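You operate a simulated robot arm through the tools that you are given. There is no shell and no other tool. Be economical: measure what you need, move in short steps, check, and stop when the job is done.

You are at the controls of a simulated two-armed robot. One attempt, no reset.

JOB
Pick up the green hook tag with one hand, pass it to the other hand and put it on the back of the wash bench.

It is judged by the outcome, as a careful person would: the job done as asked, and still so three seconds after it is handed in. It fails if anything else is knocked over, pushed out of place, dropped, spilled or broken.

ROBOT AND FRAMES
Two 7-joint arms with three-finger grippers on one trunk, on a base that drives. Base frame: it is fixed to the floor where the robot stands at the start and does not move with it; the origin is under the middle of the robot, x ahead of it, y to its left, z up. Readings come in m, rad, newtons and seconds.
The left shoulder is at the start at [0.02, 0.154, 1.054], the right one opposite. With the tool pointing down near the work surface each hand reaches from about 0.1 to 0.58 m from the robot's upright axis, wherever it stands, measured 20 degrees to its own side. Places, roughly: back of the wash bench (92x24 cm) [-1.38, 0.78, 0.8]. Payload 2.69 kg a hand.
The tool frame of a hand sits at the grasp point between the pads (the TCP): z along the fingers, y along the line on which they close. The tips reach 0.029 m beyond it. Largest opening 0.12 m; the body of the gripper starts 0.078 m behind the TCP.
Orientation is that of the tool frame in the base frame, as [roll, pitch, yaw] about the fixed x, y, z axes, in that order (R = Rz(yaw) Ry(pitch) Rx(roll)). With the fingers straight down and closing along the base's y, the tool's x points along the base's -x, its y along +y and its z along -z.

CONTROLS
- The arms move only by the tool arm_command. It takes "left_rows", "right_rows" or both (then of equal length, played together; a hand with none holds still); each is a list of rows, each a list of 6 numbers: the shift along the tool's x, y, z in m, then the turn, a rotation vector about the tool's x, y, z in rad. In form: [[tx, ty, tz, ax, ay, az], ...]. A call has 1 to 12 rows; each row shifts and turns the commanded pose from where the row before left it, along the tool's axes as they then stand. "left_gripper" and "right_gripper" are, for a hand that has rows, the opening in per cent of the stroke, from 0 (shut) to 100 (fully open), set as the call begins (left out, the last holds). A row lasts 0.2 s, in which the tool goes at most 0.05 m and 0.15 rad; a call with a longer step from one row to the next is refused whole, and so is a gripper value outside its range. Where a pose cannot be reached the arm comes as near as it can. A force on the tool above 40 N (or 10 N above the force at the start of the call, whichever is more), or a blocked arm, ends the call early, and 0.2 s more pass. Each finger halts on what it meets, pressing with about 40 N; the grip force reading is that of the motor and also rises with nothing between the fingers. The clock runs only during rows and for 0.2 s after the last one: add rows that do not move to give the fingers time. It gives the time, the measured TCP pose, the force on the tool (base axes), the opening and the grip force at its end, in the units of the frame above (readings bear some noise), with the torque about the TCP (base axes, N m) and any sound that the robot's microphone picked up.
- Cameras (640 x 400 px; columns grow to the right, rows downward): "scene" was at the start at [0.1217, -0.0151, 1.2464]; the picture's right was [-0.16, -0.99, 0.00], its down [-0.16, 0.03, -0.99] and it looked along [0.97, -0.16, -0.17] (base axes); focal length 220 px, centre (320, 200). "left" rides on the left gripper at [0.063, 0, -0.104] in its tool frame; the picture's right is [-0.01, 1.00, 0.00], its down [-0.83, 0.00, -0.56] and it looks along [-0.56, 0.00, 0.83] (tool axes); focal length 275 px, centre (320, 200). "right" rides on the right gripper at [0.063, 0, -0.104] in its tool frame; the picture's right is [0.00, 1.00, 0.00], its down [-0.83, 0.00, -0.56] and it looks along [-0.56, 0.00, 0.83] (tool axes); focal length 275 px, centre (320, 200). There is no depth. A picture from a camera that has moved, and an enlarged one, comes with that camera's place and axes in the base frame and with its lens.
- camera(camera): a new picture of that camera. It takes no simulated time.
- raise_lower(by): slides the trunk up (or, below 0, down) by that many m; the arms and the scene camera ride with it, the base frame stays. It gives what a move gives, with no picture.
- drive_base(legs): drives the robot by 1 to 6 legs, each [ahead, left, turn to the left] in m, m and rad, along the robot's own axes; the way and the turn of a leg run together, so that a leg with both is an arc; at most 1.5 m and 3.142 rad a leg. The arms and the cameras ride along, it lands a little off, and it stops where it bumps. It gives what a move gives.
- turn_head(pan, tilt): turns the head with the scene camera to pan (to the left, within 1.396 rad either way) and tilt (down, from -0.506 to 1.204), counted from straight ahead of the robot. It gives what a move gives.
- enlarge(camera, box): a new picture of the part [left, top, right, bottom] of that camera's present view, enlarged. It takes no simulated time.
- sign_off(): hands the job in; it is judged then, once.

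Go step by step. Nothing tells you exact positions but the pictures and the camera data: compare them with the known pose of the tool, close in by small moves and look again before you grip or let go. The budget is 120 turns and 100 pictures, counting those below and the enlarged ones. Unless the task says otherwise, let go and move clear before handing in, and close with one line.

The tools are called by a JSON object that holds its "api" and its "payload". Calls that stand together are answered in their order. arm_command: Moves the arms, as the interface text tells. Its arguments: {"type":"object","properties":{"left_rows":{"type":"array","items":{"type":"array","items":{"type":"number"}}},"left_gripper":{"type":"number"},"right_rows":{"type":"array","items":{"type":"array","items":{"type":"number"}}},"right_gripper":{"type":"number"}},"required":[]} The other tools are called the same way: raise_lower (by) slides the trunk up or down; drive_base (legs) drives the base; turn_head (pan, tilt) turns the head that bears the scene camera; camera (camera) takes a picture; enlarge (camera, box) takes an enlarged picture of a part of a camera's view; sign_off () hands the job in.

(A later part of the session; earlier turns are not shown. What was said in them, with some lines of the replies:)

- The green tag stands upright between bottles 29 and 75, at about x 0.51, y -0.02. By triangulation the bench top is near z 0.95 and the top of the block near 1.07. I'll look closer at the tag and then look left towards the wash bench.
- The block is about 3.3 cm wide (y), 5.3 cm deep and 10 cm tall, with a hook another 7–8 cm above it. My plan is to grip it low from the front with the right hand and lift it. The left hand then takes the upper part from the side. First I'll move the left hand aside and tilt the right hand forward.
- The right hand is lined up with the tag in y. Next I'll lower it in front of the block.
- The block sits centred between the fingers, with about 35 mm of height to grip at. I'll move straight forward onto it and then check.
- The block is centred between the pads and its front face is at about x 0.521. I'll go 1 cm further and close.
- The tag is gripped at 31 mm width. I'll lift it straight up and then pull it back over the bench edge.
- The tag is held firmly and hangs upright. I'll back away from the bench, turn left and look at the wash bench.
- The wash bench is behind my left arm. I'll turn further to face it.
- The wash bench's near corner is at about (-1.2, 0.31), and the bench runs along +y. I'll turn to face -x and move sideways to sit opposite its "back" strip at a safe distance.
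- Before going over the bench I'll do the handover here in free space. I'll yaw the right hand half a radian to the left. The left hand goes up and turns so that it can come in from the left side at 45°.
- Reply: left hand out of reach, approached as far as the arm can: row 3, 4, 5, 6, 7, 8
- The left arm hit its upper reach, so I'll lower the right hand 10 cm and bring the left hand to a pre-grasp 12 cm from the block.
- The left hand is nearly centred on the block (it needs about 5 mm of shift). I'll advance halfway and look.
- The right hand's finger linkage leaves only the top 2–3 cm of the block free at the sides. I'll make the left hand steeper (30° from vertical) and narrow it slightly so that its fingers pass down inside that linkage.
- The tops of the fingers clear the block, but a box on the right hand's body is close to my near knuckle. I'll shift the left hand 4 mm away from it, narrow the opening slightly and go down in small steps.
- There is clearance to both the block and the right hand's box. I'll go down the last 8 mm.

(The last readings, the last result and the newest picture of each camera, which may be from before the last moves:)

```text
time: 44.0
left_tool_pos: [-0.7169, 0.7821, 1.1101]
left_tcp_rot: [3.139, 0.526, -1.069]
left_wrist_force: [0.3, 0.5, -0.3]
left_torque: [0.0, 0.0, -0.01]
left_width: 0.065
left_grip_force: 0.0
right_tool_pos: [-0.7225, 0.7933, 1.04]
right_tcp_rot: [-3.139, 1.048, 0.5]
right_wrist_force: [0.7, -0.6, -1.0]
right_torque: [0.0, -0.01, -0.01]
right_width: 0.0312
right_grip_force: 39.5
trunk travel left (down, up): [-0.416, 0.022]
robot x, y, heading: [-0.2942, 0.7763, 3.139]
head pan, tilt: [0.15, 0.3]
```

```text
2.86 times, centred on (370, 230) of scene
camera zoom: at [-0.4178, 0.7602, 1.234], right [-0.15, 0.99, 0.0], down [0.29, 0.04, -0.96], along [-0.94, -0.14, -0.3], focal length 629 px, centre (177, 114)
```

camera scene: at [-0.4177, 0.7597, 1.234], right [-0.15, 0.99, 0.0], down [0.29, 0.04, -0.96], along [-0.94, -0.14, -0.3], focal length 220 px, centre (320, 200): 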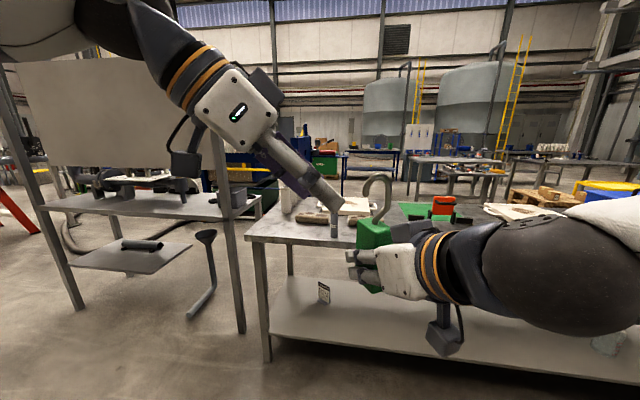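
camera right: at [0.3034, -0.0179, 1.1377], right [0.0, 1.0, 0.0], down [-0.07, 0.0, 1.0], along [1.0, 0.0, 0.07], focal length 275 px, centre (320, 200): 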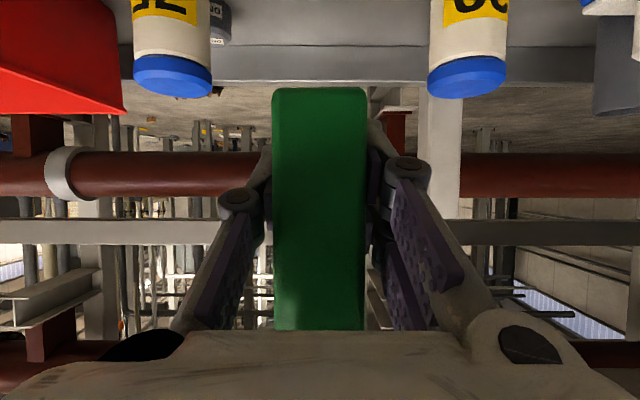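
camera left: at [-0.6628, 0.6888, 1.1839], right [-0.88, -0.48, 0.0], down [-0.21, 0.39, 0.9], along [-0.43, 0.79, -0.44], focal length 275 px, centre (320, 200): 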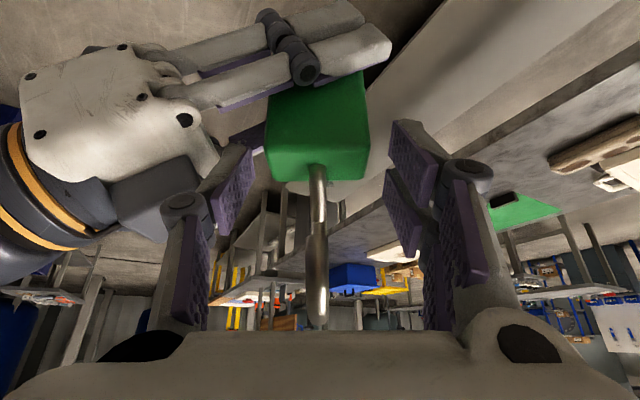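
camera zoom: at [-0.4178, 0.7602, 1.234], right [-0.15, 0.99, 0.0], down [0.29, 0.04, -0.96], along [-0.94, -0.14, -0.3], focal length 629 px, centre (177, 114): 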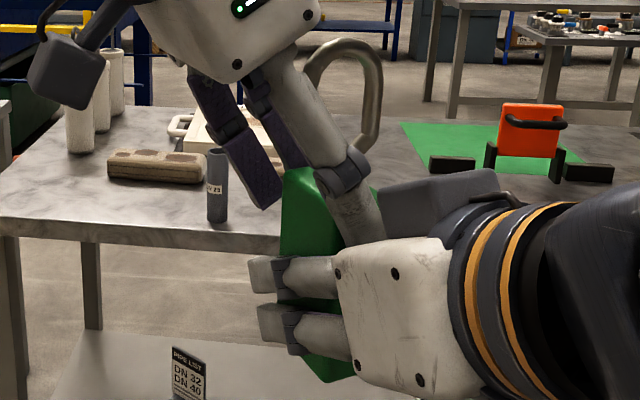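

The pads now overlap the top 2+ cm of the block on both faces. I'll close the left hand while the right one still holds.

{"api": "arm_command", "payload": {"left_rows": [[0, 0, 0, 0, 0, 0], [0, 0, 0, 0, 0, 0], [0, 0, 0, 0, 0, 0]], "left_gripper": 0}}

{"api": "enlarge", "payload": {"camera": "left", "box": [100, 50, 500, 300]}}

{"api": "enlarge", "payload": {"camera": "scene", "box": [300, 160, 440, 300]}}

```text
time: 44.8
left_tool_pos: [-0.7163, 0.7825, 1.1092]
left_tcp_rot: [-3.138, 0.524, -1.068]
left_wrist_force: [26.6, 6.5, 9.6]
left_torque: [0.56, -1.65, -0.18]
left_width: 0.0514
left_grip_force: 40.1
right_tool_pos: [-0.723, 0.7943, 1.04]
right_tcp_rot: [-3.137, 1.048, 0.499]
right_wrist_force: [-26.2, -6.9, -11.3]
right_torque: [0.05, -0.12, -0.14]
right_width: 0.0311
right_grip_force: 40.1
trunk travel left (down, up): [-0.416, 0.022]
robot x, y, heading: [-0.2986, 0.7746, 3.142]
head pan, tilt: [0.15, 0.3]
```

```text
1.60 times, centred on (300, 175) of left
camera zoom: at [-0.6651, 0.6879, 1.1684], right [-0.88, -0.48, 0.0], down [-0.21, 0.39, 0.9], along [-0.43, 0.79, -0.44], focal length 440 px, centre (352, 240)
```

zoom: 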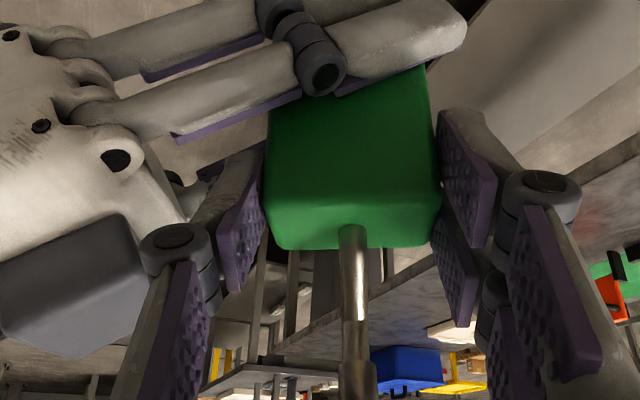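

```text
2.86 times, centred on (370, 230) of scene
camera zoom: at [-0.4178, 0.7602, 1.234], right [-0.15, 0.99, 0.0], down [0.29, 0.04, -0.96], along [-0.94, -0.14, -0.3], focal length 629 px, centre (177, 114)
```

zoom: 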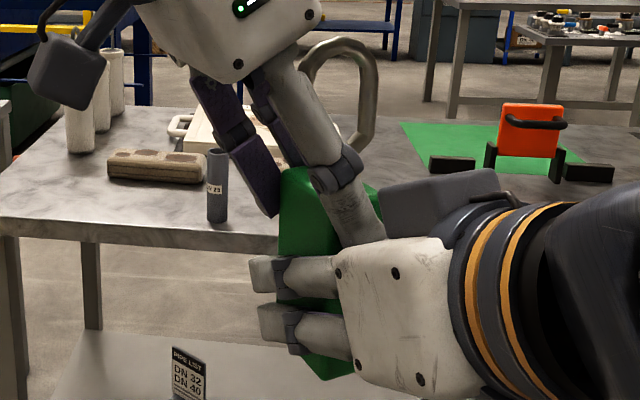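

Both hands hold the tag, with about 26 N of internal side load. I'll relieve that with a small shift of the left hand before the right one lets go.

{"api": "arm_command", "payload": {"left_rows": [[0, -0.003, 0, 0, 0, 0], [0, 0, 0, 0, 0, 0]]}}

```text
time: 45.4
left_tool_pos: [-0.715, 0.7825, 1.1105]
left_tcp_rot: [3.139, 0.524, -1.068]
left_wrist_force: [7.3, -3.3, 6.5]
left_torque: [0.2, -1.11, 0.39]
left_width: 0.0513
left_grip_force: 40.3
right_tool_pos: [-0.7237, 0.7927, 1.0409]
right_tcp_rot: [-3.139, 1.049, 0.499]
right_wrist_force: [-9.3, 3.0, -7.6]
right_torque: [-0.33, 0.61, -0.38]
right_width: 0.031
right_grip_force: 40.3
trunk travel left (down, up): [-0.416, 0.022]
robot x, y, heading: [-0.2968, 0.7732, 3.139]
head pan, tilt: [0.15, 0.3]
```

The load is down, so I'll open the right hand slightly and check.

{"api": "arm_command", "payload": {"right_rows": [[0, 0, 0, 0, 0, 0], [0, 0, 0, 0, 0, 0], [0, 0, 0, 0, 0, 0]], "right_gripper": 35}}

{"api": "camera", "payload": {"camera": "left"}}

{"api": "camera", "payload": {"camera": "right"}}

```text
time: 46.2
left_tool_pos: [-0.714, 0.7826, 1.1094]
left_tcp_rot: [3.14, 0.526, -1.069]
left_wrist_force: [0.0, 0.5, 0.1]
left_torque: [-0.01, 0.0, 0.02]
left_width: 0.0514
left_grip_force: 39.7
right_tool_pos: [-0.7238, 0.7933, 1.0417]
right_tcp_rot: [-3.14, 1.049, 0.5]
right_wrist_force: [-0.5, 0.2, 0.1]
right_torque: [0.01, -0.03, -0.01]
right_width: 0.0421
right_grip_force: 0.0
trunk travel left (down, up): [-0.416, 0.022]
robot x, y, heading: [-0.2955, 0.7746, 3.14]
head pan, tilt: [0.15, 0.3]
```

```text
66 pictures are left
camera left: at [-0.6631, 0.6887, 1.1683], right [-0.88, -0.48, 0.0], down [-0.21, 0.39, 0.9], along [-0.43, 0.79, -0.44], focal length 275 px, centre (320, 200)
```

left: 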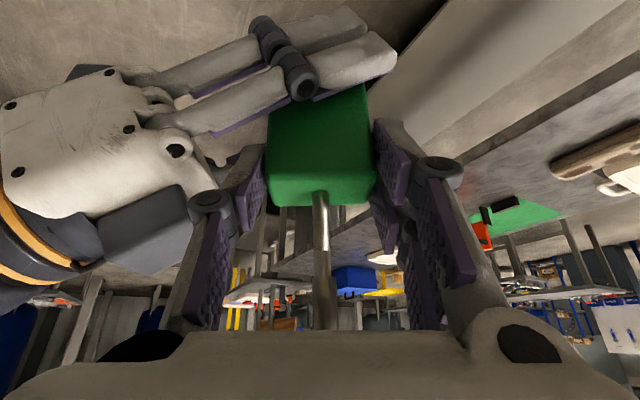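

```text
65 pictures are left
camera right: at [-0.6174, 0.8519, 1.0378], right [0.48, -0.88, -0.01], down [0.06, 0.03, 1.0], along [-0.87, -0.48, 0.07], focal length 275 px, centre (320, 200)
```

right: 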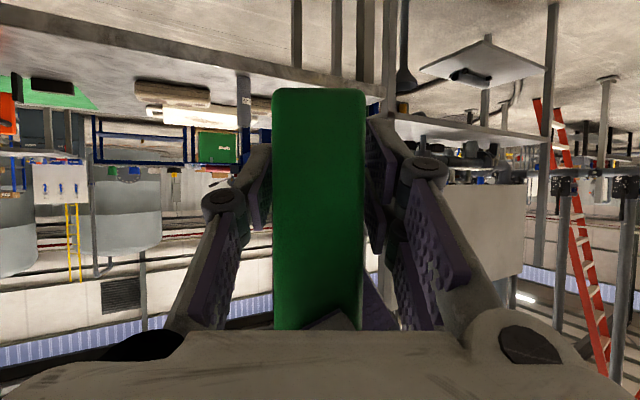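

The left hand holds the tag alone with steady readings. I'll pull the right hand straight back and then out to its own side.

{"api": "arm_command", "payload": {"right_rows": [[0.01, 0, -0.0173, 0, 0, 0], [0.015, 0, -0.026, 0, 0, 0], [0.02, 0, -0.0346, 0, 0, 0], [0.02, 0, -0.0346, 0, 0, 0], [0, 0, 0, 0, 0, 0]]}}

{"api": "camera", "payload": {"camera": "right"}}

{"api": "camera", "payload": {"camera": "scene"}}

```text
time: 47.4
left_tool_pos: [-0.7152, 0.782, 1.11]
left_tcp_rot: [3.141, 0.526, -1.068]
left_wrist_force: [-0.2, -0.1, -0.5]
left_torque: [-0.02, -0.02, -0.01]
left_width: 0.0514
left_grip_force: 40.0
right_tool_pos: [-0.659, 0.8357, 1.0749]
right_tcp_rot: [-3.138, 1.046, 0.501]
right_wrist_force: [0.5, -0.4, 0.2]
right_torque: [-0.02, -0.03, 0.0]
right_width: 0.0418
right_grip_force: 0.0
right hand out of reach, approached as far as the arm can: row 3, 4
trunk travel left (down, up): [-0.416, 0.022]
robot x, y, heading: [-0.2951, 0.774, 3.14]
head pan, tilt: [0.15, 0.3]
```

```text
64 pictures are left
camera right: at [-0.5525, 0.8944, 1.0727], right [0.48, -0.88, -0.01], down [0.06, 0.03, 1.0], along [-0.88, -0.48, 0.07], focal length 275 px, centre (320, 200)
```

right: 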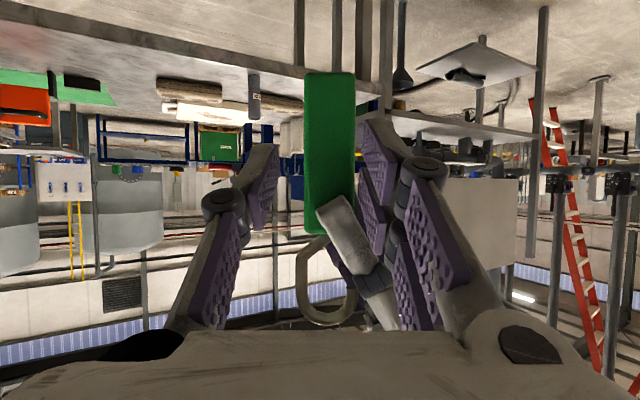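

```text
63 pictures are left
camera scene: at [-0.4181, 0.7599, 1.2339], right [-0.15, 0.99, 0.0], down [0.29, 0.04, -0.96], along [-0.94, -0.14, -0.3], focal length 220 px, centre (320, 200)
```

scene: 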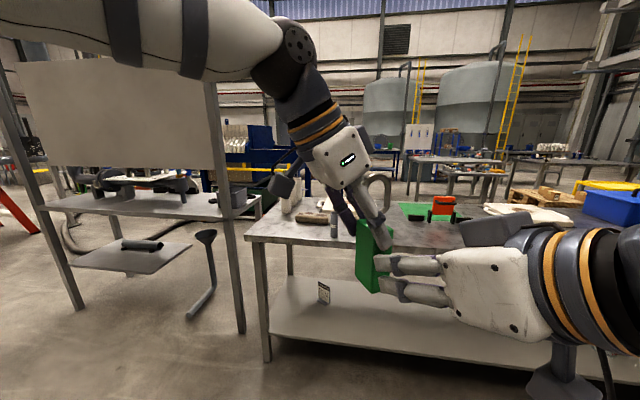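

The right fingers are clear of the tag. I'll move that hand aside to the right.

{"api": "arm_command", "payload": {"right_rows": [[0.012, -0.0439, -0.0207, 0, 0, 0], [0.012, -0.0439, -0.0207, 0, 0, 0], [0.012, -0.0439, -0.0207, 0, 0, 0], [0.012, -0.0439, -0.0207, 0, 0, 0], [0, 0, 0, 0, 0, 0]]}}

{"api": "turn_head", "payload": {"pan": 0.0, "tilt": 0.35}}

{"api": "arm_command", "payload": {"right_rows": [[0, 0, 0, 0, 0, 0]]}}

{"api": "camera", "payload": {"camera": "scene"}}

{"api": "camera", "payload": {"camera": "right"}}

```text
time: 48.6
left_tool_pos: [-0.7144, 0.7826, 1.1093]
left_tcp_rot: [-3.141, 0.524, -1.07]
left_wrist_force: [-0.1, 0.5, -0.4]
left_torque: [-0.02, -0.02, 0.02]
left_width: 0.0513
left_grip_force: 39.9
right_tool_pos: [-0.6657, 1.0343, 1.0807]
right_tcp_rot: [3.141, 1.049, 0.501]
right_wrist_force: [-0.2, -0.6, -0.3]
right_torque: [-0.02, -0.02, -0.03]
right_width: 0.0422
right_grip_force: 0.0
right hand out of reach, approached as far as the arm can: row 1
trunk travel left (down, up): [-0.416, 0.022]
robot x, y, heading: [-0.2952, 0.7743, 3.136]
head pan, tilt: [0.15, 0.3]
```

```text
time: 49.3
left_tool_pos: [-0.7152, 0.7833, 1.1093]
left_tcp_rot: [-3.141, 0.526, -1.072]
left_wrist_force: [0.5, 0.8, -0.2]
left_torque: [-0.02, -0.04, 0.01]
left_width: 0.0512
left_grip_force: 40.2
right_tool_pos: [-0.6661, 1.0341, 1.0813]
right_tcp_rot: [-3.14, 1.049, 0.501]
right_wrist_force: [0.5, -0.1, -0.9]
right_torque: [-0.05, -0.02, -0.01]
right_width: 0.0419
right_grip_force: 0.1
trunk travel left (down, up): [-0.416, 0.022]
robot x, y, heading: [-0.2957, 0.7714, 3.137]
head pan, tilt: [0.0, 0.351]
```

```text
time: 49.7
left_tool_pos: [-0.7135, 0.7837, 1.1094]
left_tcp_rot: [-3.141, 0.526, -1.07]
left_wrist_force: [0.5, 0.0, -0.6]
left_torque: [-0.02, -0.01, 0.02]
left_width: 0.0511
left_grip_force: 39.6
right_tool_pos: [-0.6647, 1.0357, 1.0814]
right_tcp_rot: [-3.139, 1.048, 0.502]
right_wrist_force: [0.1, -0.1, -0.5]
right_torque: [0.02, -0.01, -0.03]
right_width: 0.042
right_grip_force: 0.2
trunk travel left (down, up): [-0.416, 0.022]
robot x, y, heading: [-0.2965, 0.7743, 3.139]
head pan, tilt: [0.0, 0.351]
```

```text
62 pictures are left
camera scene: at [-0.4186, 0.7741, 1.2293], right [0.0, 1.0, 0.0], down [0.34, 0.0, -0.94], along [-0.94, 0.0, -0.34], focal length 220 px, centre (320, 200)
```

scene: 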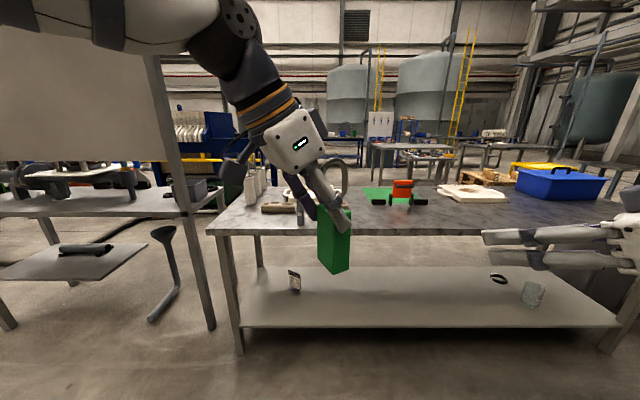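

```text
61 pictures are left
camera right: at [-0.5596, 1.0929, 1.0783], right [0.48, -0.88, -0.01], down [0.06, 0.03, 1.0], along [-0.88, -0.48, 0.07], focal length 275 px, centre (320, 200)
```

right: 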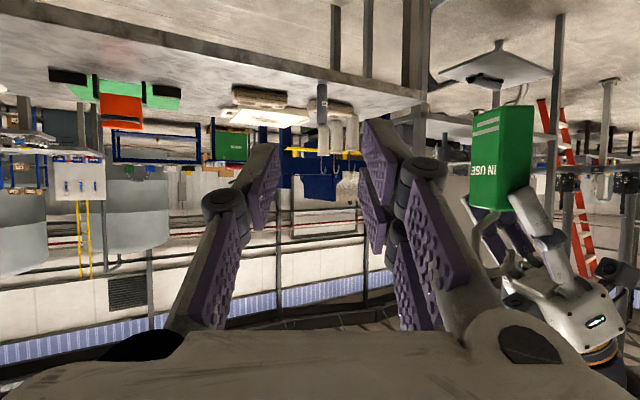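

The wash bench top is at z 0.80, with its front edge at x -1.2 and near corner at y 0.31. I'll drive 0.3 m closer and look at the surface for its back edge and a free spot.

{"api": "drive_base", "payload": {"legs": [[0.3, 0, 0]]}}

{"api": "turn_head", "payload": {"pan": -0.1, "tilt": 0.5}}

{"api": "arm_command", "payload": {"left_rows": [[0, 0, 0, 0, 0, 0]]}}

{"api": "camera", "payload": {"camera": "scene"}}

```text
time: 51.7
left_tool_pos: [-1.0154, 0.7817, 1.1091]
left_tcp_rot: [-3.141, 0.525, -1.065]
left_wrist_force: [0.4, -0.1, -0.1]
left_torque: [0.04, -0.05, 0.0]
left_width: 0.0511
left_grip_force: 39.9
right_tool_pos: [-0.9661, 1.0321, 1.0816]
right_tcp_rot: [-3.138, 1.049, 0.505]
right_wrist_force: [-0.8, -1.3, 0.3]
right_torque: [0.0, 0.02, -0.01]
right_width: 0.0423
right_grip_force: 0.1
trunk travel left (down, up): [-0.416, 0.022]
robot x, y, heading: [-0.5985, 0.7768, -3.138]
head pan, tilt: [0.0, 0.351]
```

```text
time: 52.4
left_tool_pos: [-1.0136, 0.7813, 1.1112]
left_tcp_rot: [3.142, 0.526, -1.066]
left_wrist_force: [-0.2, 0.3, 0.7]
left_torque: [-0.02, 0.0, -0.02]
left_width: 0.0511
left_grip_force: 39.8
right_tool_pos: [-0.9669, 1.0319, 1.0811]
right_tcp_rot: [-3.14, 1.048, 0.503]
right_wrist_force: [-0.1, 0.0, -0.3]
right_torque: [0.0, 0.01, 0.01]
right_width: 0.0419
right_grip_force: 0.1
trunk travel left (down, up): [-0.416, 0.022]
robot x, y, heading: [-0.5909, 0.7762, -3.137]
head pan, tilt: [-0.099, 0.499]
```

```text
time: 52.8
left_tool_pos: [-1.0152, 0.7808, 1.1098]
left_tcp_rot: [3.139, 0.525, -1.066]
left_wrist_force: [0.7, -0.9, 0.1]
left_torque: [-0.02, -0.01, -0.02]
left_width: 0.051
left_grip_force: 40.4
right_tool_pos: [-0.9674, 1.0325, 1.0805]
right_tcp_rot: [-3.139, 1.049, 0.505]
right_wrist_force: [0.4, 0.0, 0.2]
right_torque: [-0.03, 0.02, 0.01]
right_width: 0.0419
right_grip_force: 0.1
trunk travel left (down, up): [-0.416, 0.022]
robot x, y, heading: [-0.5948, 0.7723, -3.138]
head pan, tilt: [-0.099, 0.499]
```

```text
60 pictures are left
camera scene: at [-0.7162, 0.7823, 1.2156], right [0.1, 1.0, 0.0], down [0.48, -0.05, -0.88], along [-0.87, 0.08, -0.48], focal length 220 px, centre (320, 200)
```

scene: 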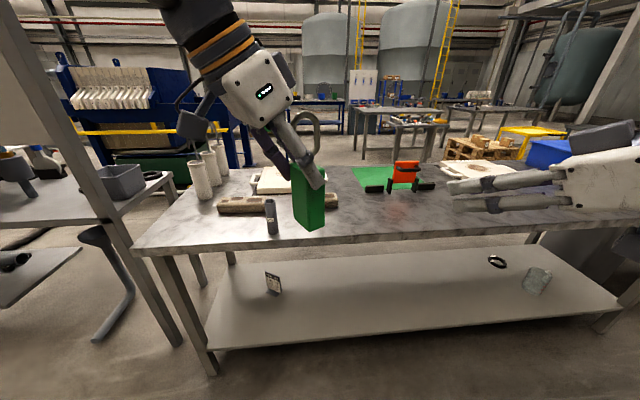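

The bench top spans x -1.2 to about -1.84, and the named spot (-1.38, 0.78) has a brush and a post nearby. There is clear surface at around (-1.36, 0.98). I'll shift right and forward so that the spot comes within reach of the left hand.

{"api": "drive_base", "payload": {"legs": [[0, -0.21, 0], [0.16, 0, 0]]}}

{"api": "turn_head", "payload": {"pan": 0.0, "tilt": 0.7}}

{"api": "arm_command", "payload": {"left_rows": [[0, 0, 0, 0, 0, 0]]}}

{"api": "camera", "payload": {"camera": "scene"}}

```text
time: 56.1
left_tool_pos: [-1.1763, 0.9907, 1.1091]
left_tcp_rot: [3.141, 0.525, -1.067]
left_wrist_force: [-0.7, 0.8, -1.5]
left_torque: [-0.02, -0.05, 0.01]
left_width: 0.0513
left_grip_force: 40.2
right_tool_pos: [-1.1286, 1.2411, 1.0821]
right_tcp_rot: [-3.138, 1.047, 0.504]
right_wrist_force: [-0.7, 0.3, 0.8]
right_torque: [0.01, -0.03, 0.04]
right_width: 0.0417
right_grip_force: 0.2
trunk travel left (down, up): [-0.416, 0.022]
robot x, y, heading: [-0.758, 0.9867, -3.139]
head pan, tilt: [-0.099, 0.499]
```

```text
time: 56.8
left_tool_pos: [-1.177, 0.9914, 1.1097]
left_tcp_rot: [3.14, 0.525, -1.067]
left_wrist_force: [0.2, -0.4, -0.7]
left_torque: [-0.02, 0.0, 0.01]
left_width: 0.0512
left_grip_force: 39.4
right_tool_pos: [-1.129, 1.2425, 1.0823]
right_tcp_rot: [-3.139, 1.049, 0.503]
right_wrist_force: [0.8, 0.0, 0.3]
right_torque: [0.02, 0.01, 0.0]
right_width: 0.0419
right_grip_force: 0.2
trunk travel left (down, up): [-0.416, 0.022]
robot x, y, heading: [-0.756, 0.9839, -3.139]
head pan, tilt: [0.0, 0.7]
```

```text
time: 57.2
left_tool_pos: [-1.1759, 0.9911, 1.1096]
left_tcp_rot: [3.14, 0.526, -1.067]
left_wrist_force: [-0.2, 0.1, -1.5]
left_torque: [-0.01, 0.02, 0.01]
left_width: 0.0511
left_grip_force: 40.0
right_tool_pos: [-1.1282, 1.2425, 1.0811]
right_tcp_rot: [-3.139, 1.05, 0.505]
right_wrist_force: [-0.1, 0.0, -0.7]
right_torque: [0.0, 0.02, 0.06]
right_width: 0.042
right_grip_force: 0.0
trunk travel left (down, up): [-0.416, 0.022]
robot x, y, heading: [-0.7587, 0.9853, -3.141]
head pan, tilt: [0.0, 0.7]
```

```text
59 pictures are left
camera scene: at [-0.8727, 0.9829, 1.1979], right [0.0, 1.0, 0.0], down [0.64, 0.0, -0.76], along [-0.76, 0.0, -0.64], focal length 220 px, centre (320, 200)
```

scene: 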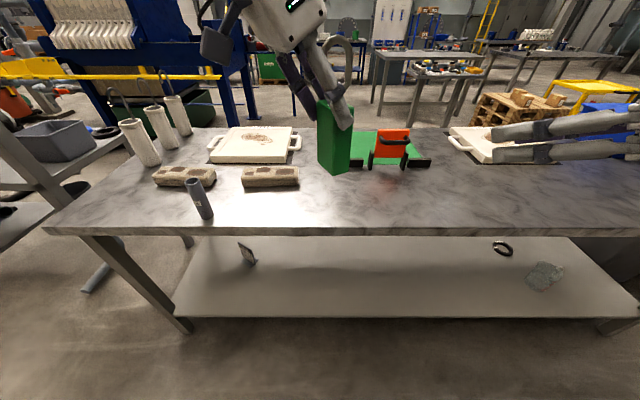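

The surface ahead is clear, with the brush ending at y 0.92 and the mat starting at x -1.5. I'll extend the left hand about 19 cm forward at this height.

{"api": "arm_command", "payload": {"left_rows": [[-0.0158, 0.0334, 0.0091, 0, 0, 0], [-0.0158, 0.0334, 0.0091, 0, 0, 0], [-0.0158, 0.0334, 0.0091, 0, 0, 0], [-0.0158, 0.0334, 0.0091, 0, 0, 0], [-0.0158, 0.0334, 0.0091, 0, 0, 0], [0, 0, 0, 0, 0, 0]]}}

{"api": "camera", "payload": {"camera": "scene"}}

```text
time: 58.6
left_tool_pos: [-1.3245, 0.9859, 1.1001]
left_tcp_rot: [-3.142, 0.527, -1.066]
left_wrist_force: [-0.1, -0.2, -1.5]
left_torque: [-0.02, -0.03, -0.02]
left_width: 0.0512
left_grip_force: 40.1
left hand out of reach, approached as far as the arm can: row 4, 5
right_tool_pos: [-1.1291, 1.2407, 1.0821]
right_tcp_rot: [-3.14, 1.05, 0.505]
right_wrist_force: [0.4, -0.7, 0.2]
right_torque: [-0.02, -0.05, -0.01]
right_width: 0.0419
right_grip_force: 0.0
trunk travel left (down, up): [-0.416, 0.022]
robot x, y, heading: [-0.7568, 0.9831, -3.136]
head pan, tilt: [0.0, 0.7]
```

```text
58 pictures are left
camera scene: at [-0.8728, 0.9831, 1.1979], right [0.0, 1.0, 0.0], down [0.64, 0.0, -0.76], along [-0.76, 0.0, -0.64], focal length 220 px, centre (320, 200)
```

scene: 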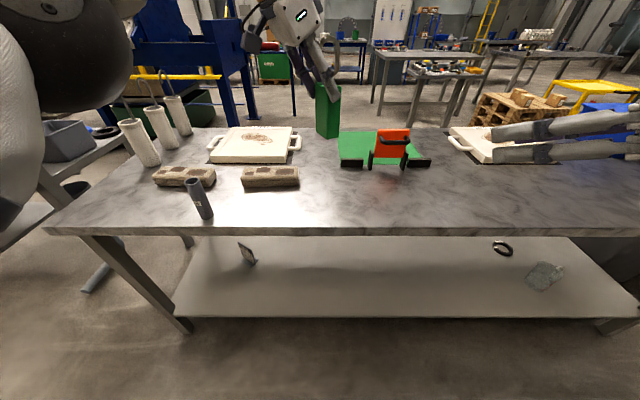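

The arm is at its reach with the block at about x -1.33. I'd like it a few cm deeper, so I'll look down to see how much room the base has.

{"api": "turn_head", "payload": {"pan": 0.0, "tilt": 1.2}}

{"api": "arm_command", "payload": {"right_rows": [[0, 0, 0, 0, 0, 0]]}}

{"api": "camera", "payload": {"camera": "scene"}}

```text
time: 59.6
left_tool_pos: [-1.3248, 0.9851, 1.1011]
left_tcp_rot: [3.14, 0.526, -1.067]
left_wrist_force: [-0.9, -0.6, -1.2]
left_torque: [-0.01, -0.02, 0.01]
left_width: 0.0511
left_grip_force: 40.3
right_tool_pos: [-1.1277, 1.2415, 1.081]
right_tcp_rot: [-3.139, 1.05, 0.504]
right_wrist_force: [-0.2, 0.3, 0.1]
right_torque: [0.0, -0.01, 0.0]
right_width: 0.0422
right_grip_force: 0.1
trunk travel left (down, up): [-0.416, 0.022]
robot x, y, heading: [-0.7603, 0.9812, -3.137]
head pan, tilt: [0.0, 1.201]
```

```text
time: 60.0
left_tool_pos: [-1.3246, 0.9849, 1.1014]
left_tcp_rot: [3.141, 0.526, -1.066]
left_wrist_force: [-0.7, 0.3, -0.8]
left_torque: [0.0, -0.04, -0.03]
left_width: 0.0512
left_grip_force: 39.5
right_tool_pos: [-1.1292, 1.2416, 1.0805]
right_tcp_rot: [-3.137, 1.049, 0.503]
right_wrist_force: [0.0, -0.5, 0.6]
right_torque: [-0.01, -0.05, 0.01]
right_width: 0.042
right_grip_force: 0.0
trunk travel left (down, up): [-0.416, 0.022]
robot x, y, heading: [-0.7597, 0.9849, -3.139]
head pan, tilt: [0.0, 1.201]
```

```text
57 pictures are left
camera scene: at [-0.8437, 0.983, 1.1619], right [0.0, 1.0, 0.0], down [0.93, 0.0, -0.36], along [-0.36, 0.0, -0.93], focal length 220 px, centre (320, 200)
```

scene: 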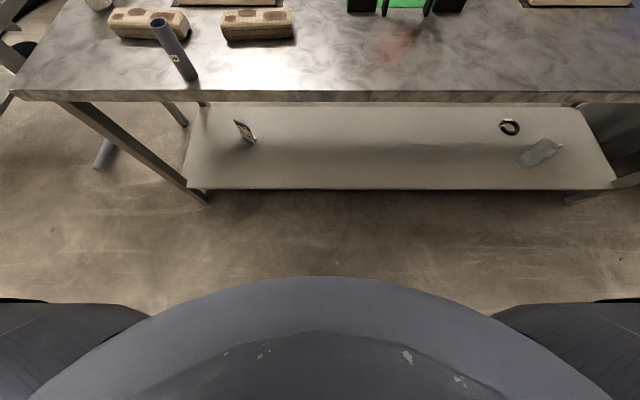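

The base has plenty of room: its front is at x -0.87 and the lower shelf is at -1.25. I'll drive 6 cm forward, then lower the trunk 14 cm.

{"api": "drive_base", "payload": {"legs": [[0.06, 0, 0]]}}

{"api": "raise_lower", "payload": {"by": -0.14}}

{"api": "turn_head", "payload": {"pan": 0.0, "tilt": 0.75}}

{"api": "arm_command", "payload": {"right_rows": [[0, 0, 0, 0, 0, 0]]}}

{"api": "camera", "payload": {"camera": "scene"}}

{"api": "camera", "payload": {"camera": "left"}}

{"api": "camera", "payload": {"camera": "right"}}

```text
time: 60.9
left_tool_pos: [-1.3849, 0.9847, 1.1007]
left_tcp_rot: [-3.14, 0.525, -1.067]
left_wrist_force: [-1.3, 0.2, -1.3]
left_torque: [0.0, -0.03, -0.01]
left_width: 0.0512
left_grip_force: 40.6
right_tool_pos: [-1.1892, 1.2411, 1.0822]
right_tcp_rot: [-3.139, 1.047, 0.504]
right_wrist_force: [-0.5, 0.1, 0.5]
right_torque: [-0.01, -0.01, -0.02]
right_width: 0.0422
right_grip_force: 0.1
trunk travel left (down, up): [-0.416, 0.022]
robot x, y, heading: [-0.8177, 0.9842, -3.139]
head pan, tilt: [0.0, 1.201]
```

```text
time: 62.6
left_tool_pos: [-1.384, 0.9853, 0.9615]
left_tcp_rot: [3.14, 0.525, -1.069]
left_wrist_force: [0.2, -0.1, -0.1]
left_torque: [0.0, -0.02, -0.03]
left_width: 0.0513
left_grip_force: 40.0
right_tool_pos: [-1.1867, 1.2416, 0.9414]
right_tcp_rot: [-3.139, 1.051, 0.506]
right_wrist_force: [1.7, 1.1, 1.1]
right_torque: [0.02, 0.02, 0.0]
right_width: 0.0418
right_grip_force: 0.1
trunk travel left (down, up): [-0.276, 0.162]
robot x, y, heading: [-0.8168, 0.9824, -3.133]
head pan, tilt: [0.0, 1.201]
```

```text
time: 63.5
left_tool_pos: [-1.3843, 0.9853, 0.9602]
left_tcp_rot: [3.139, 0.525, -1.066]
left_wrist_force: [-0.3, -0.7, -2.2]
left_torque: [-0.01, 0.0, -0.01]
left_width: 0.0512
left_grip_force: 39.7
right_tool_pos: [-1.1877, 1.2422, 0.9415]
right_tcp_rot: [-3.137, 1.049, 0.504]
right_wrist_force: [-0.5, 0.7, 0.2]
right_torque: [0.01, -0.03, 0.02]
right_width: 0.0418
right_grip_force: 0.0
trunk travel left (down, up): [-0.276, 0.162]
robot x, y, heading: [-0.8194, 0.9841, -3.142]
head pan, tilt: [0.0, 0.75]
```

```text
time: 63.9
left_tool_pos: [-1.3829, 0.9845, 0.9612]
left_tcp_rot: [3.141, 0.524, -1.067]
left_wrist_force: [0.0, -0.6, -0.8]
left_torque: [0.0, -0.01, -0.03]
left_width: 0.0511
left_grip_force: 39.8
right_tool_pos: [-1.1871, 1.2418, 0.9415]
right_tcp_rot: [-3.138, 1.048, 0.505]
right_wrist_force: [-0.3, 0.1, 0.2]
right_torque: [-0.03, 0.01, 0.03]
right_width: 0.0419
right_grip_force: 0.1
trunk travel left (down, up): [-0.276, 0.162]
robot x, y, heading: [-0.8144, 0.983, -3.134]
head pan, tilt: [0.0, 0.75]
```

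```text
56 pictures are left
camera scene: at [-0.9996, 0.9826, 1.037], right [0.0, 1.0, 0.0], down [0.68, 0.0, -0.73], along [-0.73, 0.0, -0.68], focal length 220 px, centre (320, 200)
```

scene: 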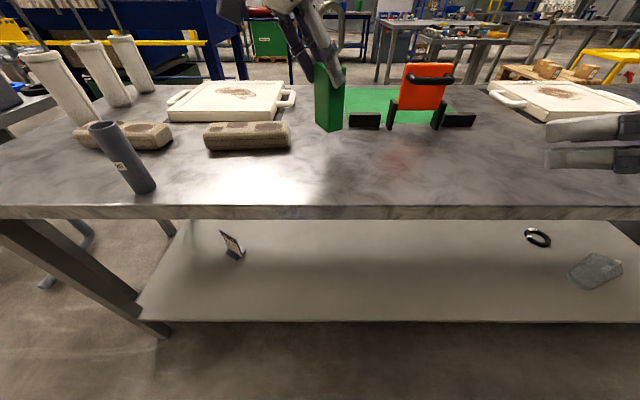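

```text
55 pictures are left
camera left: at [-1.3326, 0.8909, 1.0196], right [-0.88, -0.48, 0.0], down [-0.21, 0.39, 0.9], along [-0.43, 0.79, -0.44], focal length 275 px, centre (320, 200)
```

left: 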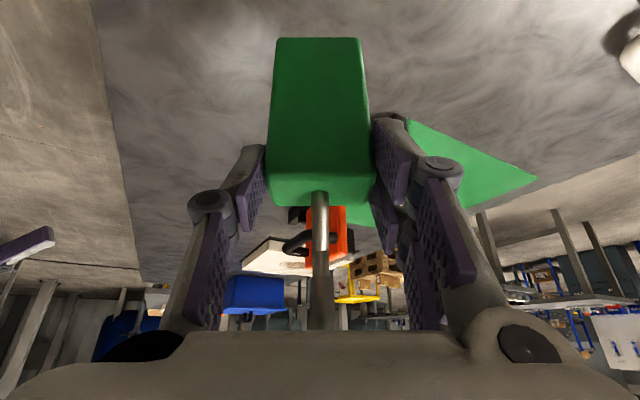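

```text
54 pictures are left
camera right: at [-1.0823, 1.301, 0.9383], right [0.48, -0.88, -0.01], down [0.06, 0.03, 1.0], along [-0.87, -0.48, 0.07], focal length 275 px, centre (320, 200)
```

right: 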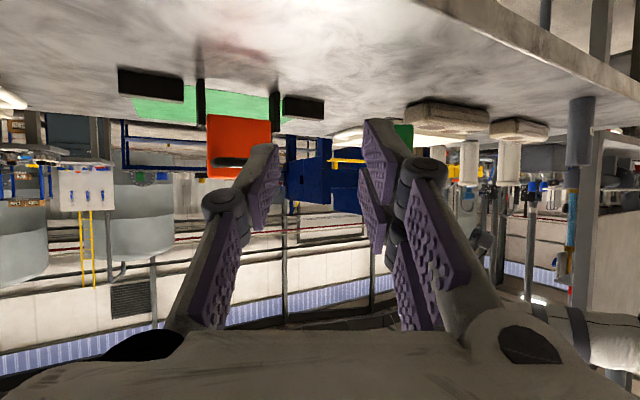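

The block is over clear bench at about (-1.39, 1.00), roughly 4–5 cm from the brush and 9 cm from the orange item. I'll lower the trunk another 4.5 cm and then check the gap.

{"api": "raise_lower", "payload": {"by": -0.045}}

{"api": "enlarge", "payload": {"camera": "scene", "box": [220, 0, 460, 150]}}

{"api": "enlarge", "payload": {"camera": "left", "box": [160, 0, 560, 250]}}

```text
time: 64.8
left_tool_pos: [-1.3842, 0.9856, 0.9161]
left_tcp_rot: [3.138, 0.524, -1.066]
left_wrist_force: [0.3, -0.3, -0.9]
left_torque: [-0.05, 0.03, 0.0]
left_width: 0.0511
left_grip_force: 40.3
right_tool_pos: [-1.1887, 1.2416, 0.896]
right_tcp_rot: [-3.139, 1.048, 0.504]
right_wrist_force: [0.2, 0.5, -0.3]
right_torque: [0.01, -0.01, -0.03]
right_width: 0.0421
right_grip_force: 0.0
trunk travel left (down, up): [-0.231, 0.207]
robot x, y, heading: [-0.8146, 0.9826, -3.137]
head pan, tilt: [0.0, 0.75]
```

```text
2.67 times, centred on (340, 75) of scene
camera zoom: at [-1.01, 0.9826, 0.9928], right [0.0, 1.0, 0.0], down [0.68, 0.0, -0.73], along [-0.73, 0.0, -0.68], focal length 587 px, centre (267, 533)
```

zoom: 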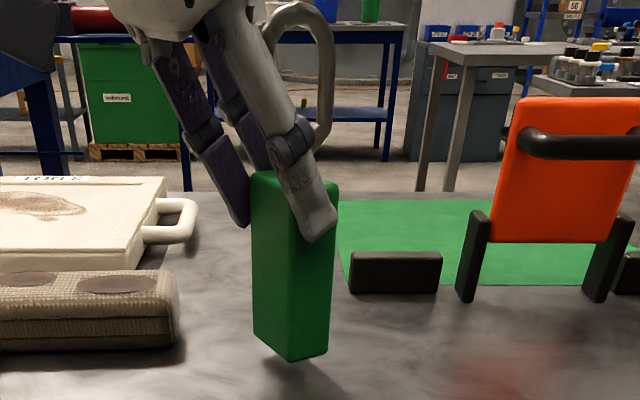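

```text
1.60 times, centred on (360, 125) of left
camera zoom: at [-1.3323, 0.891, 0.975], right [-0.88, -0.48, 0.0], down [-0.21, 0.39, 0.9], along [-0.43, 0.79, -0.44], focal length 440 px, centre (256, 320)
```

zoom: 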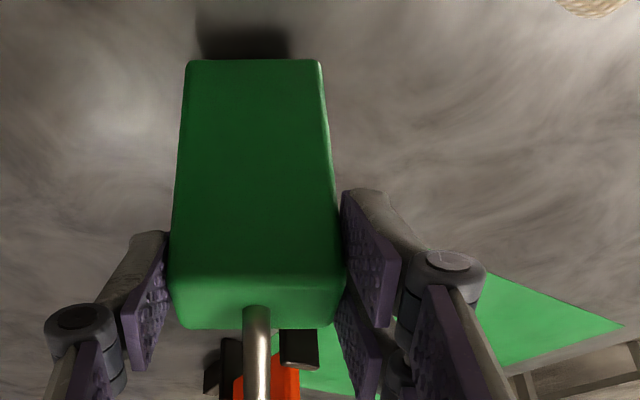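

About a centimetre remains, judging by the shadow. I'll lower with the arm in 2 mm steps and watch the force.

{"api": "arm_command", "payload": {"left_rows": [[0.001, 0, 0.00173, 0, 0, 0], [0.001, 0, 0.00173, 0, 0, 0], [0.001, 0, 0.00173, 0, 0, 0], [0.001, 0, 0.00173, 0, 0, 0], [0, 0, 0, 0, 0, 0]]}}

{"api": "enlarge", "payload": {"camera": "left", "box": [160, 0, 560, 250]}}

```text
time: 66.0
left_tool_pos: [-1.3828, 0.9854, 0.908]
left_tcp_rot: [-3.14, 0.525, -1.068]
left_wrist_force: [0.5, 0.0, -1.5]
left_torque: [-0.03, 0.01, 0.0]
left_width: 0.0514
left_grip_force: 39.8
right_tool_pos: [-1.1873, 1.2409, 0.8966]
right_tcp_rot: [-3.14, 1.049, 0.504]
right_wrist_force: [0.2, -0.6, -0.8]
right_torque: [-0.01, 0.03, -0.03]
right_width: 0.042
right_grip_force: 0.1
trunk travel left (down, up): [-0.231, 0.207]
robot x, y, heading: [-0.8187, 0.9824, -3.139]
head pan, tilt: [0.0, 0.75]
```

```text
1.60 times, centred on (360, 125) of left
camera zoom: at [-1.3324, 0.8911, 0.9667], right [-0.88, -0.48, 0.0], down [-0.21, 0.39, 0.9], along [-0.43, 0.79, -0.44], focal length 440 px, centre (256, 320)
```

zoom: 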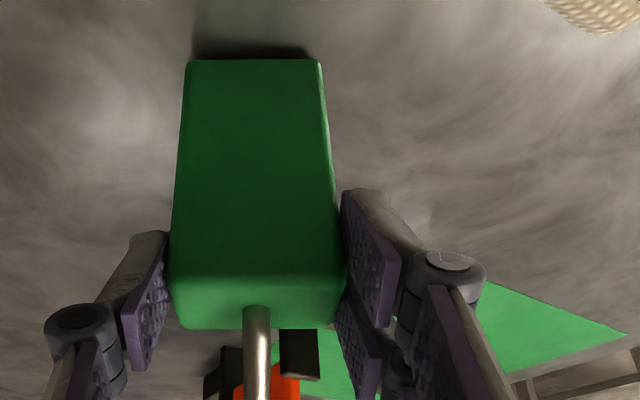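

{"api": "arm_command", "payload": {"left_rows": [[0.0007, 0, 0.0013, 0, 0, 0], [0.0007, 0, 0.0013, 0, 0, 0], [0.0007, 0, 0.0013, 0, 0, 0], [0, 0, 0, 0, 0, 0]]}}

{"api": "enlarge", "payload": {"camera": "left", "box": [160, 0, 560, 250]}}

```text
time: 67.0
left_tool_pos: [-1.3836, 0.9851, 0.9039]
left_tcp_rot: [-3.141, 0.525, -1.066]
left_wrist_force: [-0.4, -0.1, -0.6]
left_torque: [0.01, 0.0, -0.01]
left_width: 0.0512
left_grip_force: 39.7
right_tool_pos: [-1.1875, 1.2423, 0.8963]
right_tcp_rot: [-3.137, 1.049, 0.503]
right_wrist_force: [0.3, 0.4, -0.4]
right_torque: [0.02, -0.01, -0.01]
right_width: 0.042
right_grip_force: 0.1
trunk travel left (down, up): [-0.231, 0.207]
robot x, y, heading: [-0.8199, 0.982, -3.135]
head pan, tilt: [0.0, 0.75]
```

```text
1.60 times, centred on (360, 125) of left
camera zoom: at [-1.3326, 0.8912, 0.9622], right [-0.88, -0.48, 0.0], down [-0.21, 0.39, 0.9], along [-0.43, 0.79, -0.44], focal length 440 px, centre (256, 320)
```

zoom: 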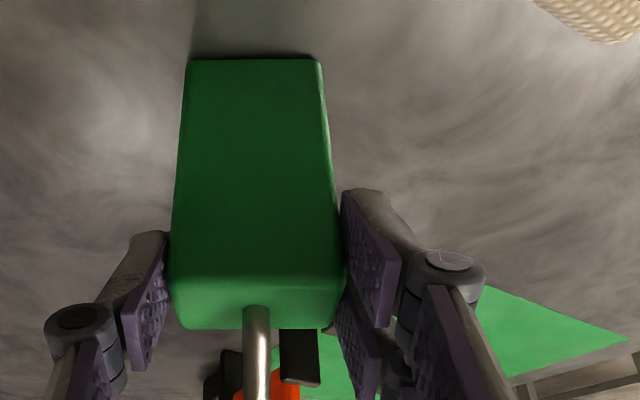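

The shadow has nearly closed and there is no contact force yet, so I'll continue with 1 mm steps.

{"api": "arm_command", "payload": {"left_rows": [[0.0005, 0, 0.00087, 0, 0, 0], [0.0005, 0, 0.00087, 0, 0, 0], [0.0005, 0, 0.00087, 0, 0, 0], [0, 0, 0, 0, 0, 0]]}}

{"api": "enlarge", "payload": {"camera": "left", "box": [160, 0, 560, 250]}}

```text
time: 68.0
left_tool_pos: [-1.3829, 0.9856, 0.9028]
left_tcp_rot: [3.139, 0.53, -1.067]
left_wrist_force: [-1.3, -0.3, 16.6]
left_torque: [-0.17, 0.25, 0.01]
left_width: 0.0509
left_grip_force: 40.1
right_tool_pos: [-1.1876, 1.2423, 0.8961]
right_tcp_rot: [-3.14, 1.05, 0.507]
right_wrist_force: [0.5, 0.3, -0.5]
right_torque: [0.0, 0.0, -0.02]
right_width: 0.042
right_grip_force: 0.0
trunk travel left (down, up): [-0.231, 0.207]
robot x, y, heading: [-0.8204, 0.9837, -3.14]
head pan, tilt: [0.0, 0.75]
```

```text
1.60 times, centred on (360, 125) of left
camera zoom: at [-1.3317, 0.8911, 0.9613], right [-0.88, -0.48, 0.01], down [-0.21, 0.38, 0.9], along [-0.44, 0.79, -0.44], focal length 440 px, centre (256, 320)
```

zoom: 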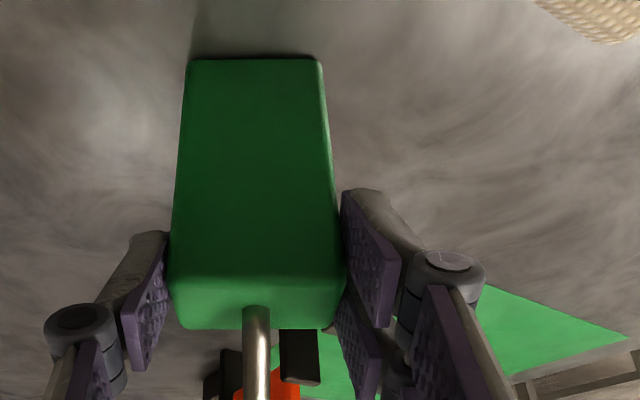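

The tag has touched down with about 16 N. I'll ease off 1 mm, then open.

{"api": "arm_command", "payload": {"left_rows": [[-0.0005, 0, -0.00087, 0, 0, 0], [0, 0, 0, 0, 0, 0]]}}

{"api": "arm_command", "payload": {"left_rows": [[0, 0, 0, 0, 0, 0], [0, 0, 0, 0, 0, 0], [0, 0, 0, 0, 0, 0]], "left_gripper": 60}}

{"api": "camera", "payload": {"camera": "left"}}

{"api": "enlarge", "payload": {"camera": "scene", "box": [220, 0, 460, 150]}}

```text
time: 68.6
left_tool_pos: [-1.3838, 0.9863, 0.9026]
left_tcp_rot: [3.139, 0.529, -1.065]
left_wrist_force: [-3.4, 1.3, 18.0]
left_torque: [0.13, 0.47, 0.04]
left_width: 0.0512
left_grip_force: 40.3
right_tool_pos: [-1.1864, 1.241, 0.8972]
right_tcp_rot: [-3.138, 1.05, 0.506]
right_wrist_force: [-0.5, -0.8, 0.0]
right_torque: [0.0, -0.03, 0.03]
right_width: 0.042
right_grip_force: 0.0
trunk travel left (down, up): [-0.231, 0.207]
robot x, y, heading: [-0.8169, 0.9871, -3.139]
head pan, tilt: [0.0, 0.75]
```

```text
time: 69.4
left_tool_pos: [-1.3838, 0.9847, 0.9008]
left_tcp_rot: [-3.14, 0.525, -1.067]
left_wrist_force: [0.7, 0.4, -0.2]
left_torque: [-0.04, -0.01, -0.01]
left_width: 0.072
left_grip_force: 0.0
right_tool_pos: [-1.1866, 1.242, 0.8957]
right_tcp_rot: [-3.138, 1.049, 0.504]
right_wrist_force: [0.1, -0.4, 0.2]
right_torque: [0.0, 0.03, 0.0]
right_width: 0.0419
right_grip_force: 0.0
trunk travel left (down, up): [-0.231, 0.207]
robot x, y, heading: [-0.8147, 0.9858, -3.134]
head pan, tilt: [0.0, 0.75]
```

```text
48 pictures are left
camera left: at [-1.3324, 0.891, 0.9601], right [-0.88, -0.48, 0.0], down [-0.21, 0.39, 0.9], along [-0.43, 0.79, -0.44], focal length 275 px, centre (320, 200)
```

left: 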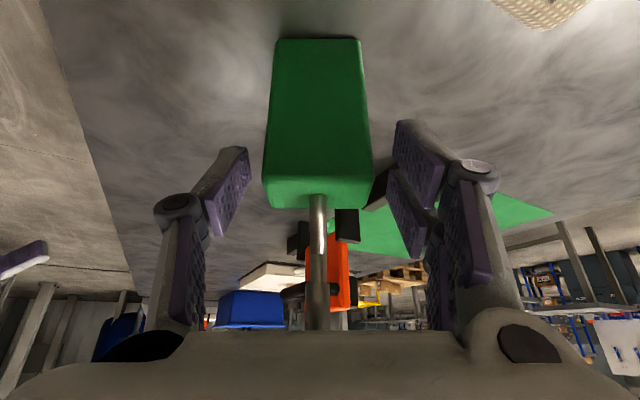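

```text
2.67 times, centred on (340, 75) of scene
camera zoom: at [-1.0101, 0.9826, 0.9928], right [0.0, 1.0, 0.0], down [0.68, 0.0, -0.73], along [-0.73, 0.0, -0.68], focal length 587 px, centre (267, 533)
```

zoom: 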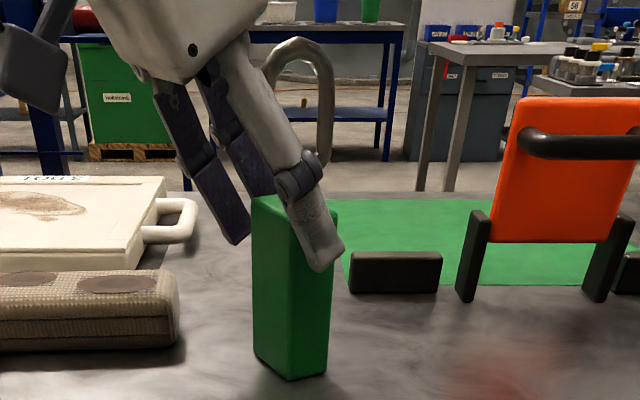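

The tag stands upright and the fingers are clear of it. I'll back the left hand out along its own axis.

{"api": "arm_command", "payload": {"left_rows": [[0, 0, -0.015, 0, 0, 0], [0, 0, -0.02, 0, 0, 0], [0, 0, -0.025, 0, 0, 0], [0, 0, -0.03, 0, 0, 0], [0, 0, -0.03, 0, 0, 0], [0, 0, 0, 0, 0, 0]]}}

{"api": "camera", "payload": {"camera": "left"}}

{"api": "camera", "payload": {"camera": "scene"}}

```text
time: 70.8
left_tool_pos: [-1.3549, 0.9336, 1.0052]
left_tcp_rot: [3.14, 0.527, -1.067]
left_wrist_force: [0.4, -0.1, -0.7]
left_torque: [0.0, -0.01, 0.01]
left_width: 0.0722
left_grip_force: 0.1
right_tool_pos: [-1.1878, 1.2426, 0.8958]
right_tcp_rot: [-3.139, 1.049, 0.504]
right_wrist_force: [-0.2, 0.8, 1.1]
right_torque: [0.01, 0.0, -0.01]
right_width: 0.0418
right_grip_force: 0.0
trunk travel left (down, up): [-0.231, 0.207]
robot x, y, heading: [-0.8189, 0.9816, -3.141]
head pan, tilt: [0.0, 0.75]
```

```text
46 pictures are left
camera left: at [-1.3039, 0.8384, 1.0642], right [-0.88, -0.48, 0.0], down [-0.21, 0.39, 0.9], along [-0.43, 0.79, -0.44], focal length 275 px, centre (320, 200)
```

left: 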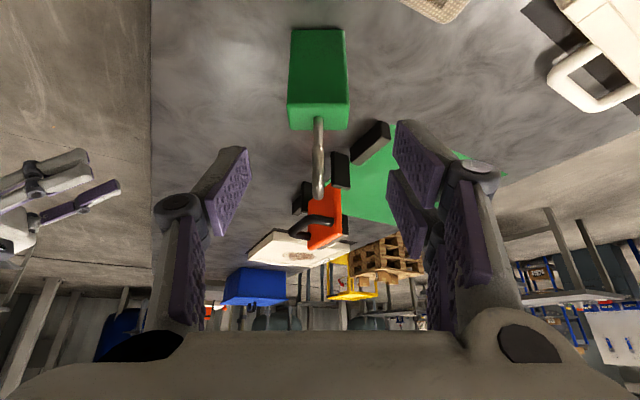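

```text
45 pictures are left
camera scene: at [-1.0102, 0.9826, 0.9928], right [0.0, 1.0, 0.0], down [0.68, 0.0, -0.73], along [-0.73, 0.0, -0.68], focal length 220 px, centre (320, 200)
```

scene: 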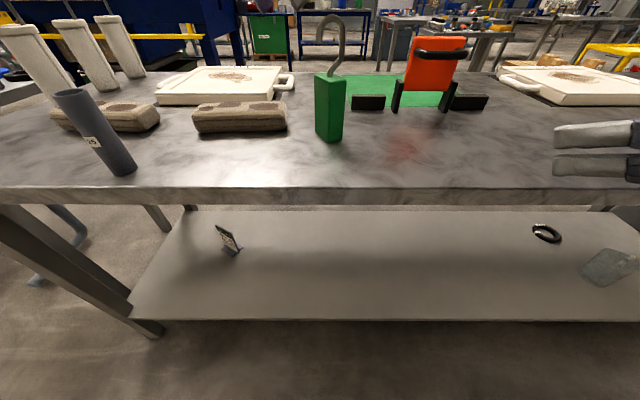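

The tag stands upright at about (-1.38, 1.00), within the named area, and everything else is undisturbed. I'll raise the trunk, back away and take a final look.

{"api": "raise_lower", "payload": {"by": 0.1}}

{"api": "drive_base", "payload": {"legs": [[-0.3, 0, 0]]}}

{"api": "camera", "payload": {"camera": "scene"}}

```text
time: 72.1
left_tool_pos: [-1.3556, 0.9326, 1.1045]
left_tcp_rot: [3.141, 0.525, -1.065]
left_wrist_force: [-0.2, 0.1, 0.6]
left_torque: [-0.01, 0.0, -0.01]
left_width: 0.0719
left_grip_force: 0.1
right_tool_pos: [-1.1873, 1.242, 0.9965]
right_tcp_rot: [-3.141, 1.049, 0.506]
right_wrist_force: [0.0, -0.6, 0.2]
right_torque: [0.03, 0.02, -0.02]
right_width: 0.0418
right_grip_force: 0.1
trunk travel left (down, up): [-0.331, 0.107]
robot x, y, heading: [-0.8163, 0.9827, -3.136]
head pan, tilt: [0.0, 0.75]
```

```text
time: 74.2
left_tool_pos: [-1.0518, 0.9334, 1.1058]
left_tcp_rot: [3.139, 0.526, -1.071]
left_wrist_force: [-0.5, -1.0, 0.6]
left_torque: [0.01, 0.06, 0.01]
left_width: 0.072
left_grip_force: 0.0
right_tool_pos: [-0.8837, 1.2428, 0.9974]
right_tcp_rot: [-3.139, 1.048, 0.502]
right_wrist_force: [-0.6, 0.7, 0.0]
right_torque: [0.01, -0.02, 0.01]
right_width: 0.0419
right_grip_force: 0.0
trunk travel left (down, up): [-0.331, 0.107]
robot x, y, heading: [-0.5142, 0.9831, 3.144]
head pan, tilt: [0.0, 0.75]
```

```text
44 pictures are left
camera scene: at [-0.6817, 0.9835, 1.0937], right [0.0, 1.0, 0.0], down [0.68, 0.0, -0.73], along [-0.73, 0.0, -0.68], focal length 220 px, centre (320, 200)
```

scene: 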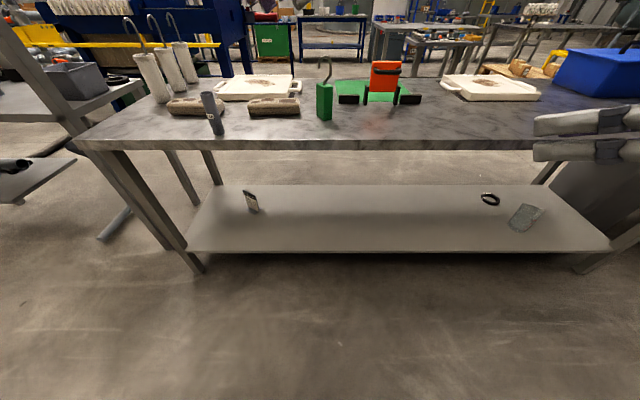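

The tag stands upright on the wash bench, both hands are empty and clear, and nothing else has moved. I'm handing in now.

{"api": "sign_off", "payload": {}}

```text
The job is handed in.
```

I picked up the green hook tag with the right hand, passed it to the left, and stood it upright on the wash bench at about (-1.38, 1.00). That is within the strip you gave as the back, to one side of its centre because a brush and a post were near the middle; seen from where the robot stood, this strip is the nearer half of the bench top.
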